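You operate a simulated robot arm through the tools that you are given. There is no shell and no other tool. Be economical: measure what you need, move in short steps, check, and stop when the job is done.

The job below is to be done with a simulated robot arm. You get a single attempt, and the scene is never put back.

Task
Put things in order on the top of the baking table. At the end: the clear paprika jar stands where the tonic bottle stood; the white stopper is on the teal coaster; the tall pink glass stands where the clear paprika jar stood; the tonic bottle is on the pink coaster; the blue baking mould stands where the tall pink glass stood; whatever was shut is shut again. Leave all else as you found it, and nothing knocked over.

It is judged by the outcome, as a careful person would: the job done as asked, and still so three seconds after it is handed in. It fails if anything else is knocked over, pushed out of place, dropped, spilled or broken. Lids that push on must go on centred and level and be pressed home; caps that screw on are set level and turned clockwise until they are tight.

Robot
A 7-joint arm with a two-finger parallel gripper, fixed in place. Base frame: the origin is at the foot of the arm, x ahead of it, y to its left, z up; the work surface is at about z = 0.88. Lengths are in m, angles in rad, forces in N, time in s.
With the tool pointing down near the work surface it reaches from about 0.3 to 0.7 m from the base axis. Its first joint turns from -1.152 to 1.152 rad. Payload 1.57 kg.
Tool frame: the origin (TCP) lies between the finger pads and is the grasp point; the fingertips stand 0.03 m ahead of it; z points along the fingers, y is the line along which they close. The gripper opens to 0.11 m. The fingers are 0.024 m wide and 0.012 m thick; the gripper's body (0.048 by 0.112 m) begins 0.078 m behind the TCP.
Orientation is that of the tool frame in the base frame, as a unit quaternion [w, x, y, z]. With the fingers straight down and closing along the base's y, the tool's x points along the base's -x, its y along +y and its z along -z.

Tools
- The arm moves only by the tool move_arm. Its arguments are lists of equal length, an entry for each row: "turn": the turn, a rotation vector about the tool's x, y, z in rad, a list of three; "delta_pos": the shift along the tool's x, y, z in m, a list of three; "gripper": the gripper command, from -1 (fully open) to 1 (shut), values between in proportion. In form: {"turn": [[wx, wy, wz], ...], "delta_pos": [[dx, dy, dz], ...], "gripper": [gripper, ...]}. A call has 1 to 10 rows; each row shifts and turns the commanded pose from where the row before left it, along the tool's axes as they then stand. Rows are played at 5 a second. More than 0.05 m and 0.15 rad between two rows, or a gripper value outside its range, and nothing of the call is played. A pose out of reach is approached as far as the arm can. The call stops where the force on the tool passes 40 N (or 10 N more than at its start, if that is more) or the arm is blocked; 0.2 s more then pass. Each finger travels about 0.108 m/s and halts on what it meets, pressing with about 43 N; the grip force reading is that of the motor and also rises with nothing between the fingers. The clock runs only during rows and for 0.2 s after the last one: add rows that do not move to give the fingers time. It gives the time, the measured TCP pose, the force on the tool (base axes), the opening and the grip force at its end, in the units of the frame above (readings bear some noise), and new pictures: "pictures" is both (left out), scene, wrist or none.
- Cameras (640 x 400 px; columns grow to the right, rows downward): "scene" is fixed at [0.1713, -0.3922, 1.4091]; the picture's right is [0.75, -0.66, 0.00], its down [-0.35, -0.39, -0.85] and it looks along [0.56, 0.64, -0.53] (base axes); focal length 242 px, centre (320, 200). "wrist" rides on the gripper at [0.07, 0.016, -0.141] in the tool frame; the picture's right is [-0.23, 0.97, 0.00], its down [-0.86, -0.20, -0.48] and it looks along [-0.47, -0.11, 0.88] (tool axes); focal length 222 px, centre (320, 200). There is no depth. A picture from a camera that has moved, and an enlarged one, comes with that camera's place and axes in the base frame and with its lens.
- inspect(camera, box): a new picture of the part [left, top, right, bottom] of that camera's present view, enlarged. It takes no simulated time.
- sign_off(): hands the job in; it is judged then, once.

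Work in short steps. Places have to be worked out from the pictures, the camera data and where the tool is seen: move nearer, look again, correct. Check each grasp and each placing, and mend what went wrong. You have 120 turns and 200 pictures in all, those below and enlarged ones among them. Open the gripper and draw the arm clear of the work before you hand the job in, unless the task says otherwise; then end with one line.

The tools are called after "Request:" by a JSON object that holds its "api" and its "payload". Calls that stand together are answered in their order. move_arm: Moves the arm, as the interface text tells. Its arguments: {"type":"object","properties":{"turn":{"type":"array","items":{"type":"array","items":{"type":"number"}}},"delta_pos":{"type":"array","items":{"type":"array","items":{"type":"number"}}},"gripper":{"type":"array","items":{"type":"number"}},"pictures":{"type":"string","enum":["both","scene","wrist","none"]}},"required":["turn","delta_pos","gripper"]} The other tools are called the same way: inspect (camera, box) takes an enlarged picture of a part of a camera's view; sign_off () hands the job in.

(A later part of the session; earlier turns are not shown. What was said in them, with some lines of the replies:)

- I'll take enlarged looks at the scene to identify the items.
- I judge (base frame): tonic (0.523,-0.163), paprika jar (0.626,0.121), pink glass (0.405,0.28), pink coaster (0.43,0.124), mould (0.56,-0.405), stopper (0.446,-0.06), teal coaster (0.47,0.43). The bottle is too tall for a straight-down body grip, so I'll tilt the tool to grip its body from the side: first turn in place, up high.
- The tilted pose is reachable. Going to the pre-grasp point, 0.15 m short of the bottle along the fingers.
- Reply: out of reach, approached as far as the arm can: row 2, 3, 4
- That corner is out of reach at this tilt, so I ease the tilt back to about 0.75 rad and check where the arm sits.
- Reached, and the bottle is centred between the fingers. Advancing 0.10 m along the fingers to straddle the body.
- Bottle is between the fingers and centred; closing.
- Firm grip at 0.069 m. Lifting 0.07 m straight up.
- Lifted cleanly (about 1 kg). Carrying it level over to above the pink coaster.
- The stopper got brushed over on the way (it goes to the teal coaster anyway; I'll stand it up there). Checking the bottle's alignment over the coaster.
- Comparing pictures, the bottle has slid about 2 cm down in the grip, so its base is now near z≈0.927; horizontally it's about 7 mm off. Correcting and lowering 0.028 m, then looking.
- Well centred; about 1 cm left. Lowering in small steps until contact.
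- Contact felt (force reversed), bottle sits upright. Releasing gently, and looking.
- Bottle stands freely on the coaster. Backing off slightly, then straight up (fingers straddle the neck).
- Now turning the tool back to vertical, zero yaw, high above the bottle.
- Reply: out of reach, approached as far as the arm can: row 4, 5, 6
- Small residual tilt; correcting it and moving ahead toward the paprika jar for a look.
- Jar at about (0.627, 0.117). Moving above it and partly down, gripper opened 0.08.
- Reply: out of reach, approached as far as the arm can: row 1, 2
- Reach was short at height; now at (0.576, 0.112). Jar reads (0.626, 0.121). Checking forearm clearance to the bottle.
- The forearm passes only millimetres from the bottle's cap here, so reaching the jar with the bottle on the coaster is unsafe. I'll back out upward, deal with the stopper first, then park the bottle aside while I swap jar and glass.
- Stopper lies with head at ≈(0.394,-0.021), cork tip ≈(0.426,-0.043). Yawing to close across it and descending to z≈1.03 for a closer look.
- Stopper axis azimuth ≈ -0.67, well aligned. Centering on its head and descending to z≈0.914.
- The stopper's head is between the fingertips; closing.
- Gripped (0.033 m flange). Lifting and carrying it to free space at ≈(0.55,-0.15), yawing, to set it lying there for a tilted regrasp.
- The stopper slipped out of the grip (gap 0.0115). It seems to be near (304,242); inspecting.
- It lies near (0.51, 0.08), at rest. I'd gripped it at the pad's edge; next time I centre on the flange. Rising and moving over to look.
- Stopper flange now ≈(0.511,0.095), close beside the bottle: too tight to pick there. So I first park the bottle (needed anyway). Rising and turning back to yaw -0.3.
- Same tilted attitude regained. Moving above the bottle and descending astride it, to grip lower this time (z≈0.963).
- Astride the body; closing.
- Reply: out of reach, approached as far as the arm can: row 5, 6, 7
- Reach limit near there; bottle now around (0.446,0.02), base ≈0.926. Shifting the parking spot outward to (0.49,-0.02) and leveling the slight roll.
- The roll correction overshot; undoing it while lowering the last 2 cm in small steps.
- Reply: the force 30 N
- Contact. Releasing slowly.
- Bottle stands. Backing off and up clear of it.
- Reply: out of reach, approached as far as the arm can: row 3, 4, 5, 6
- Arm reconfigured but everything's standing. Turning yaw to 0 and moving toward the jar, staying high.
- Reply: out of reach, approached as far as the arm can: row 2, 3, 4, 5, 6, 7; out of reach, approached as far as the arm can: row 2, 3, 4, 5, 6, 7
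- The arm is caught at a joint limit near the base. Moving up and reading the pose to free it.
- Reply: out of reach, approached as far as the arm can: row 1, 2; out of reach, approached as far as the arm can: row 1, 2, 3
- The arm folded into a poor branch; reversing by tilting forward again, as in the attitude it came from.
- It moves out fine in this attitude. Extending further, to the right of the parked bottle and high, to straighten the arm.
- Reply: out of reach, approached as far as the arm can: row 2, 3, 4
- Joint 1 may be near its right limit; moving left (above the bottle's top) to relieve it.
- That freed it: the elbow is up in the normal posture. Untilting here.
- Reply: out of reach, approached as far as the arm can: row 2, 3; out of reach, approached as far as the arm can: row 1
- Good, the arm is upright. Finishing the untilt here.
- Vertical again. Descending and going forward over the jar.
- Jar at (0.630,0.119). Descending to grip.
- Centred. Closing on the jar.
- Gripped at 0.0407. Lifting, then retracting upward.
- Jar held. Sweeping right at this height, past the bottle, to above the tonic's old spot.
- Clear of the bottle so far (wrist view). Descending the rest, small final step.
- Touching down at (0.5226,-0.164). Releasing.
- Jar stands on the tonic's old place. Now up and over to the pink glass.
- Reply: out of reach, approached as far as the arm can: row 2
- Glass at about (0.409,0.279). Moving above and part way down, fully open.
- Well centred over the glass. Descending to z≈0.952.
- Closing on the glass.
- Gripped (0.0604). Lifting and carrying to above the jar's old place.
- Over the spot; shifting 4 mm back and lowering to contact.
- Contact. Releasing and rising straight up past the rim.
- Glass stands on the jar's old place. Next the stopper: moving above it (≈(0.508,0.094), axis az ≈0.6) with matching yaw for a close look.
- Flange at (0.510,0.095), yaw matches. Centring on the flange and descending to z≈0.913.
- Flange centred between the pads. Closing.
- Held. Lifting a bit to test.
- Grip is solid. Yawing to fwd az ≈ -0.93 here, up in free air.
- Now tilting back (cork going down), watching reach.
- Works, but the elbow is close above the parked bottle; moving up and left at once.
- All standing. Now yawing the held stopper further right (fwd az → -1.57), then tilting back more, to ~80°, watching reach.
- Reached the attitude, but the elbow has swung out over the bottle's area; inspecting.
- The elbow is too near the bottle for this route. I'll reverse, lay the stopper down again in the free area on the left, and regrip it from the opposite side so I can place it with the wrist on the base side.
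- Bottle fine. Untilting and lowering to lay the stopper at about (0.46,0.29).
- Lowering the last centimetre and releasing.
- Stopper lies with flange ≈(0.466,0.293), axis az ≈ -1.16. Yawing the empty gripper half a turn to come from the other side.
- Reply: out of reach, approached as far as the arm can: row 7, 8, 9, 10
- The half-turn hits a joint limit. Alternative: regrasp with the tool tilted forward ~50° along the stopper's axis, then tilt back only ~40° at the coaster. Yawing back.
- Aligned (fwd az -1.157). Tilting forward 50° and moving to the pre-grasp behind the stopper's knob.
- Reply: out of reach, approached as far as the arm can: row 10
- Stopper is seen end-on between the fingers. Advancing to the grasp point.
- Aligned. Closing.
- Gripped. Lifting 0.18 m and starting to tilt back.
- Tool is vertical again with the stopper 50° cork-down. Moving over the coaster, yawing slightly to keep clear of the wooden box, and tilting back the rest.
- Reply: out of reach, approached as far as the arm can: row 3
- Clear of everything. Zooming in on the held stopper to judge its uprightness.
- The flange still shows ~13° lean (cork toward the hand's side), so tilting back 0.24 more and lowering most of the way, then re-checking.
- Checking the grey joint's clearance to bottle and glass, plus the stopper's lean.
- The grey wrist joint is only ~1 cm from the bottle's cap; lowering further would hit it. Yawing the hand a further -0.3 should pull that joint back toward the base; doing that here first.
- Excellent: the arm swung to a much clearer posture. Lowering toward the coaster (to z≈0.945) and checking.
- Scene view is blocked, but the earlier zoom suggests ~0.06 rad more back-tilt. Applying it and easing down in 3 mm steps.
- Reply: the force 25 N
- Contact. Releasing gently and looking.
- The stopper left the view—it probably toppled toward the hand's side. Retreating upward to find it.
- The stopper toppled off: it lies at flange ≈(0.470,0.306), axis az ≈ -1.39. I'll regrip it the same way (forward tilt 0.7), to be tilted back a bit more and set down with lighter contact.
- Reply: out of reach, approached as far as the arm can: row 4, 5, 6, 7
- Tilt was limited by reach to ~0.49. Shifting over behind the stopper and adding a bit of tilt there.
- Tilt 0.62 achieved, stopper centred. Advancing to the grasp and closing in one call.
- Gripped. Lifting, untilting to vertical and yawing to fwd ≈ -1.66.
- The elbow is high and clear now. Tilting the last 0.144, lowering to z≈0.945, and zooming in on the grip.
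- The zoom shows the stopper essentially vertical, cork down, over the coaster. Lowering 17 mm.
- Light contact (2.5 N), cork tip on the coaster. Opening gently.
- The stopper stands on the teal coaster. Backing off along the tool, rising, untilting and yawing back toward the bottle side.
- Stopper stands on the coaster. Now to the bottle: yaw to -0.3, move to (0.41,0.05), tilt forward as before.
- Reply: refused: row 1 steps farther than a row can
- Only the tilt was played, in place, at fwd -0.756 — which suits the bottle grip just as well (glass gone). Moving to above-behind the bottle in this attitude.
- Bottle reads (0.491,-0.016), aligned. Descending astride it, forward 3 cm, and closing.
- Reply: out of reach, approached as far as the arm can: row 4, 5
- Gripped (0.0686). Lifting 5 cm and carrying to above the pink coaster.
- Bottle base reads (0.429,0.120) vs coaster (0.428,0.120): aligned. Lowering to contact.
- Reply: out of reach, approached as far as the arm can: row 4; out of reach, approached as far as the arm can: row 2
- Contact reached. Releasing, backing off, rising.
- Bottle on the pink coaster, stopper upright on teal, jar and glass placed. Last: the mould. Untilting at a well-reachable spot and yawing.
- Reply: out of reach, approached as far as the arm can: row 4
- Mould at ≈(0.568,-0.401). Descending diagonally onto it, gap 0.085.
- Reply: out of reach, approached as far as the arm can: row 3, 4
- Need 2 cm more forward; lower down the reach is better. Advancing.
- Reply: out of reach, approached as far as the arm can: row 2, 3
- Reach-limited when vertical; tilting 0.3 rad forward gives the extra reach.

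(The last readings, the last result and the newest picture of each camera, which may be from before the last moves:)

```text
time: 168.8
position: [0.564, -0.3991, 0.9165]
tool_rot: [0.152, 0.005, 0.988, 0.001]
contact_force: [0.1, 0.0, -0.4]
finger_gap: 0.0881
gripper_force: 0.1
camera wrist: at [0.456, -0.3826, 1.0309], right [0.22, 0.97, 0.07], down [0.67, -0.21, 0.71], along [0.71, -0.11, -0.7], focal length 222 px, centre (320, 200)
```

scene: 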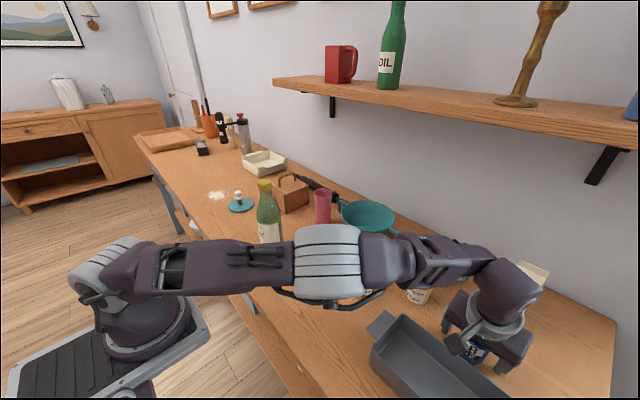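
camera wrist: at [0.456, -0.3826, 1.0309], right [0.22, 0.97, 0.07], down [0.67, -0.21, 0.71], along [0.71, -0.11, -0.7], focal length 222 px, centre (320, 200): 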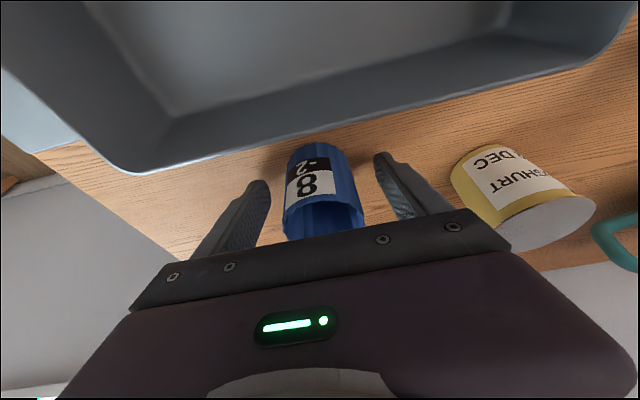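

Centred now. Closing and lifting 0.12 m straight up.

Request:
{"api": "move_arm", "payload": {"turn": [[0, 0, 0], [0, 0, 0], [0, 0, 0], [0, 0, 0], [0, 0, 0], [0, 0, 0], [0, 0, 0], [0, 0, 0]], "delta_pos": [[0, 0, 0], [0, 0, 0], [0, 0, 0], [0, 0, 0], [-0.0118, 0, -0.0382], [-0.0118, 0, -0.0382], [-0.0118, 0, -0.0382], [0, 0, 0]], "gripper": [-0.2, 0.1, 0.4, 0.4, 0.4, 0.4, 0.4, 0.4], "pictures": "both"}}

```text
time: 170.6
position: [0.5627, -0.3973, 1.0375]
tool_rot: [0.151, 0.004, 0.988, 0.001]
contact_force: [-0.5, 0.3, -1.9]
finger_gap: 0.0505
gripper_force: 43.1
camera wrist: at [0.4541, -0.3805, 1.1519], right [0.22, 0.97, 0.07], down [0.67, -0.21, 0.71], along [0.71, -0.11, -0.7], focal length 222 px, centre (320, 200)
```

scene: 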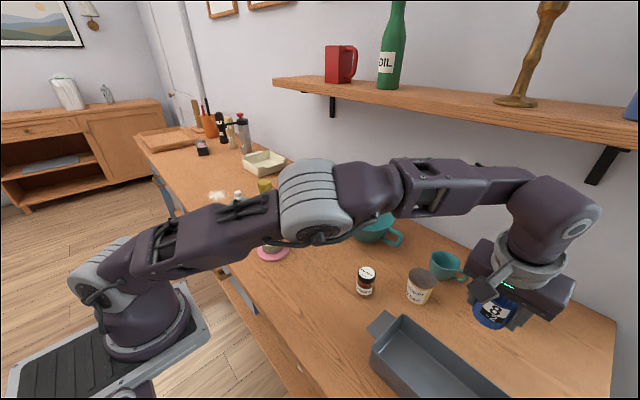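
wrist: 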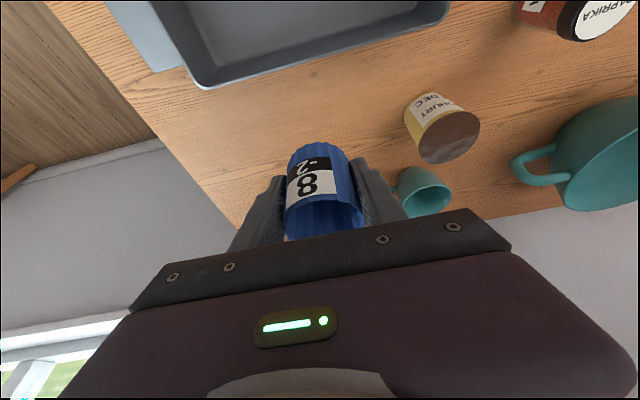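

Mould held. Carrying it high across to above the glass's old place.

Request:
{"api": "move_arm", "payload": {"turn": [[0, 0, 0], [0, 0, 0], [0, 0, 0], [0, 0, 0], [0, 0, 0], [0, 0, 0], [0, 0, 0], [0, 0, 0], [0, 0, 0], [0, 0, 0]], "delta_pos": [[-0.0003, 0.02, -0.0449], [-0.0003, 0.02, -0.0449], [-0.0003, 0.02, -0.0449], [0, 0.048, 0], [0, 0.048, 0], [0, 0.048, 0], [0, 0.048, 0], [0, 0.048, 0], [0, 0.048, 0], [0, 0.048, 0]], "gripper": [0.4, 0.4, 0.4, 0.4, 0.4, 0.4, 0.4, 0.4, 0.4, 0.4], "pictures": "none"}}

Request:
{"api": "move_arm", "payload": {"turn": [[0, 0, 0], [0, 0, 0], [0, 0, 0], [0, 0, 0], [0, 0, 0]], "delta_pos": [[0, 0.048, 0], [0, 0.048, 0], [0, 0.048, 0], [0, 0.048, 0], [0, 0, 0]], "gripper": [0.4, 0.4, 0.4, 0.4, 0.4], "pictures": "both"}}

```text
time: 172.8
position: [0.5221, -0.0029, 1.1663]
tool_rot: [0.153, 0.004, 0.988, 0.002]
contact_force: [-0.2, 1.4, -1.1]
finger_gap: 0.0506
gripper_force: 43.2
```

```text
time: 174.0
position: [0.5282, 0.1895, 1.1684]
tool_rot: [0.151, 0.004, 0.988, 0.0]
contact_force: [-0.3, -0.3, -1.2]
finger_gap: 0.0506
gripper_force: 42.9
camera wrist: at [0.4202, 0.2061, 1.2824], right [0.22, 0.97, 0.07], down [0.67, -0.21, 0.71], along [0.71, -0.11, -0.7], focal length 222 px, centre (320, 200)
```

scene: 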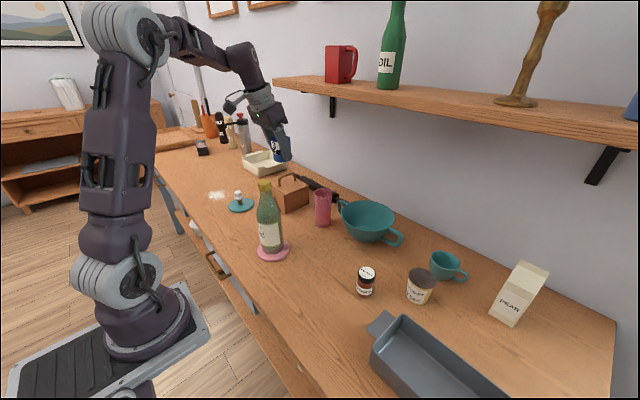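
wrist: 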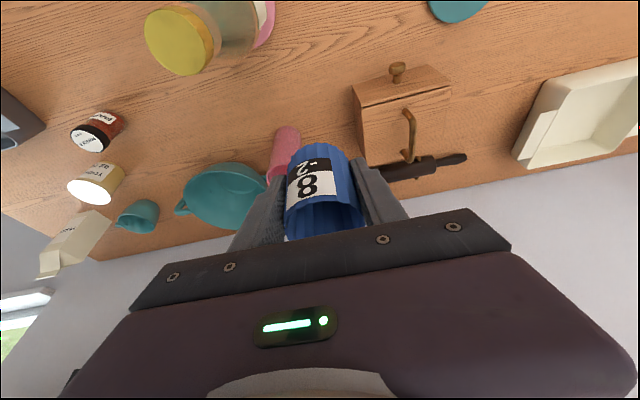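

Moving over the glass's old spot and descending to z≈1.0.

Request:
{"api": "move_arm", "payload": {"turn": [[0, 0, 0], [0, 0, 0], [0, 0, 0], [0, 0, 0], [0, 0, 0], [0, 0, 0], [0, 0, 0], [0, 0, 0], [0, 0, 0]], "delta_pos": [[0.0301, 0.0225, -0.0093], [0.0301, 0.0225, -0.0093], [0.0301, 0.0225, -0.0093], [0.0301, 0.0225, -0.0093], [0.0124, 0, 0.0401], [0.0124, 0, 0.0401], [0.0124, 0, 0.0401], [0.0124, 0, 0.0401], [0, 0, 0]], "gripper": [0.4, 0.4, 0.4, 0.4, 0.4, 0.4, 0.4, 0.4, 0.4], "pictures": "both"}}

```text
time: 176.0
position: [0.4041, 0.2812, 1.0021]
tool_rot: [0.151, 0.004, 0.988, 0.001]
contact_force: [0.6, -0.3, -0.9]
finger_gap: 0.0504
gripper_force: 43.2
camera wrist: at [0.2955, 0.2978, 1.1151], right [0.22, 0.97, 0.07], down [0.67, -0.21, 0.71], along [0.71, -0.11, -0.7], focal length 222 px, centre (320, 200)
5 turns are left
```

scene: 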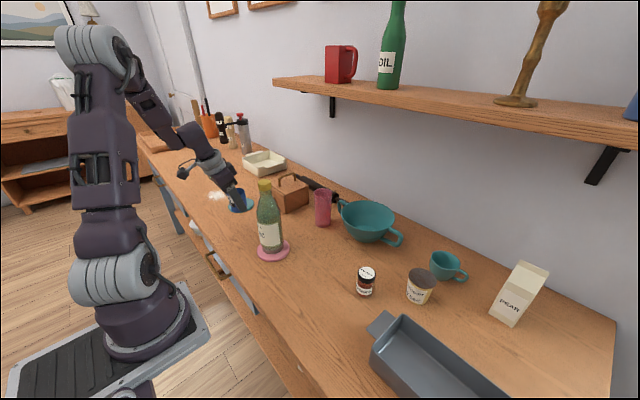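
wrist: 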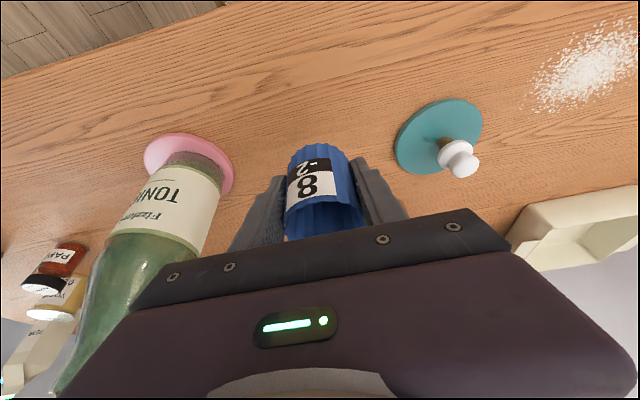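

Aligned at (0.404,0.281). Lowering to the table.

Request:
{"api": "move_arm", "payload": {"turn": [[0, 0, 0], [0, 0, 0], [0, 0, 0], [0, 0, 0], [0, 0, 0], [0, 0, 0], [0, 0, 0]], "delta_pos": [[0.0089, 0, 0.0287], [0.0089, 0, 0.0287], [0.0041, 0, 0.0134], [0.0015, 0, 0.0048], [0.0009, 0, 0.0029], [0.0007, 0, 0.0024], [0, 0, 0]], "gripper": [0.4, 0.4, 0.4, 0.4, 0.4, 0.4, 0.4], "pictures": "scene"}}

```text
time: 177.4
position: [0.4048, 0.2812, 0.9163]
tool_rot: [0.154, 0.005, 0.988, 0.002]
contact_force: [-3.9, -1.0, 11.7]
finger_gap: 0.0505
gripper_force: 42.8
stopped in row 7: the force on the tool passed its limit (the readings are from after the stop); the commanded pose is now the measured one
4 turns are left
```

scene: 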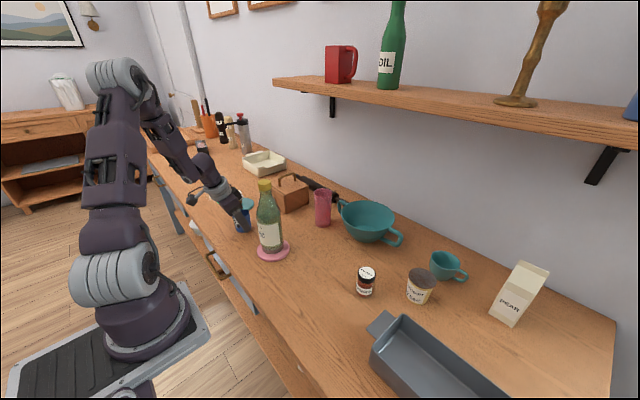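

On the table. Opening and rising straight up.

Request:
{"api": "move_arm", "payload": {"turn": [[0, 0, 0], [0, 0, 0], [0, 0, 0], [0, 0, 0], [0, 0, 0], [0, 0, 0], [0, 0, 0], [0, 0, 0], [0, 0, 0]], "delta_pos": [[0, 0, 0], [0, 0, 0], [0, 0, 0], [-0.0089, 0, -0.0287], [-0.0133, 0, -0.043], [-0.0133, 0, -0.043], [-0.0133, 0, -0.043], [-0.0133, 0, -0.043], [0, 0, 0]], "gripper": [0, -0.3, -0.6, -0.6, -0.6, -0.6, -0.6, -0.6, -0.6], "pictures": "both"}}

```text
time: 179.4
position: [0.4047, 0.2798, 1.1243]
tool_rot: [0.153, 0.004, 0.988, 0.002]
contact_force: [-0.7, 0.1, -0.1]
finger_gap: 0.0881
gripper_force: 0.1
camera wrist: at [0.2958, 0.2962, 1.2381], right [0.22, 0.97, 0.07], down [0.67, -0.21, 0.71], along [0.71, -0.11, -0.7], focal length 222 px, centre (320, 200)
3 turns are left
```

scene: 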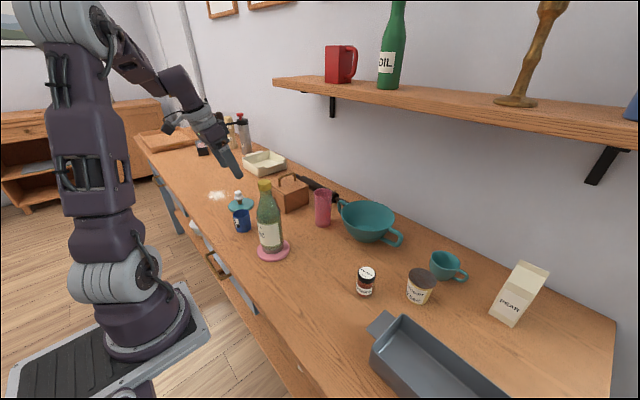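
wrist: 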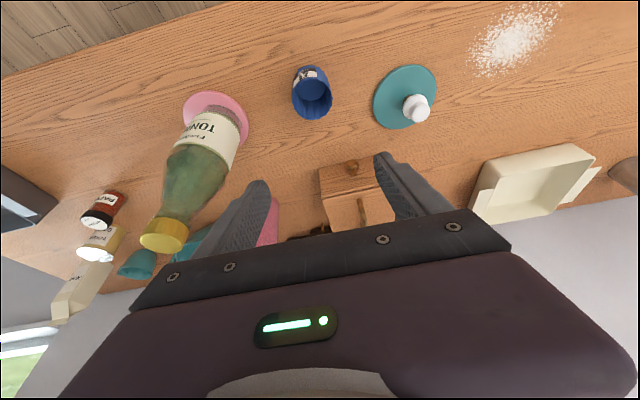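

Everything stands in its place, the gripper is open and the arm is clear above the work. Handing in.

Request:
{"api": "sign_off", "payload": {}}

```text
The job is handed in.
```

The job is handed in. In the last pictures the jar, glass, tonic bottle, stopper and mould all stood upright where asked, and nothing had been opened. Along the way the stopper was knocked over, dropped and toppled once more before I stood it up on the teal coaster.
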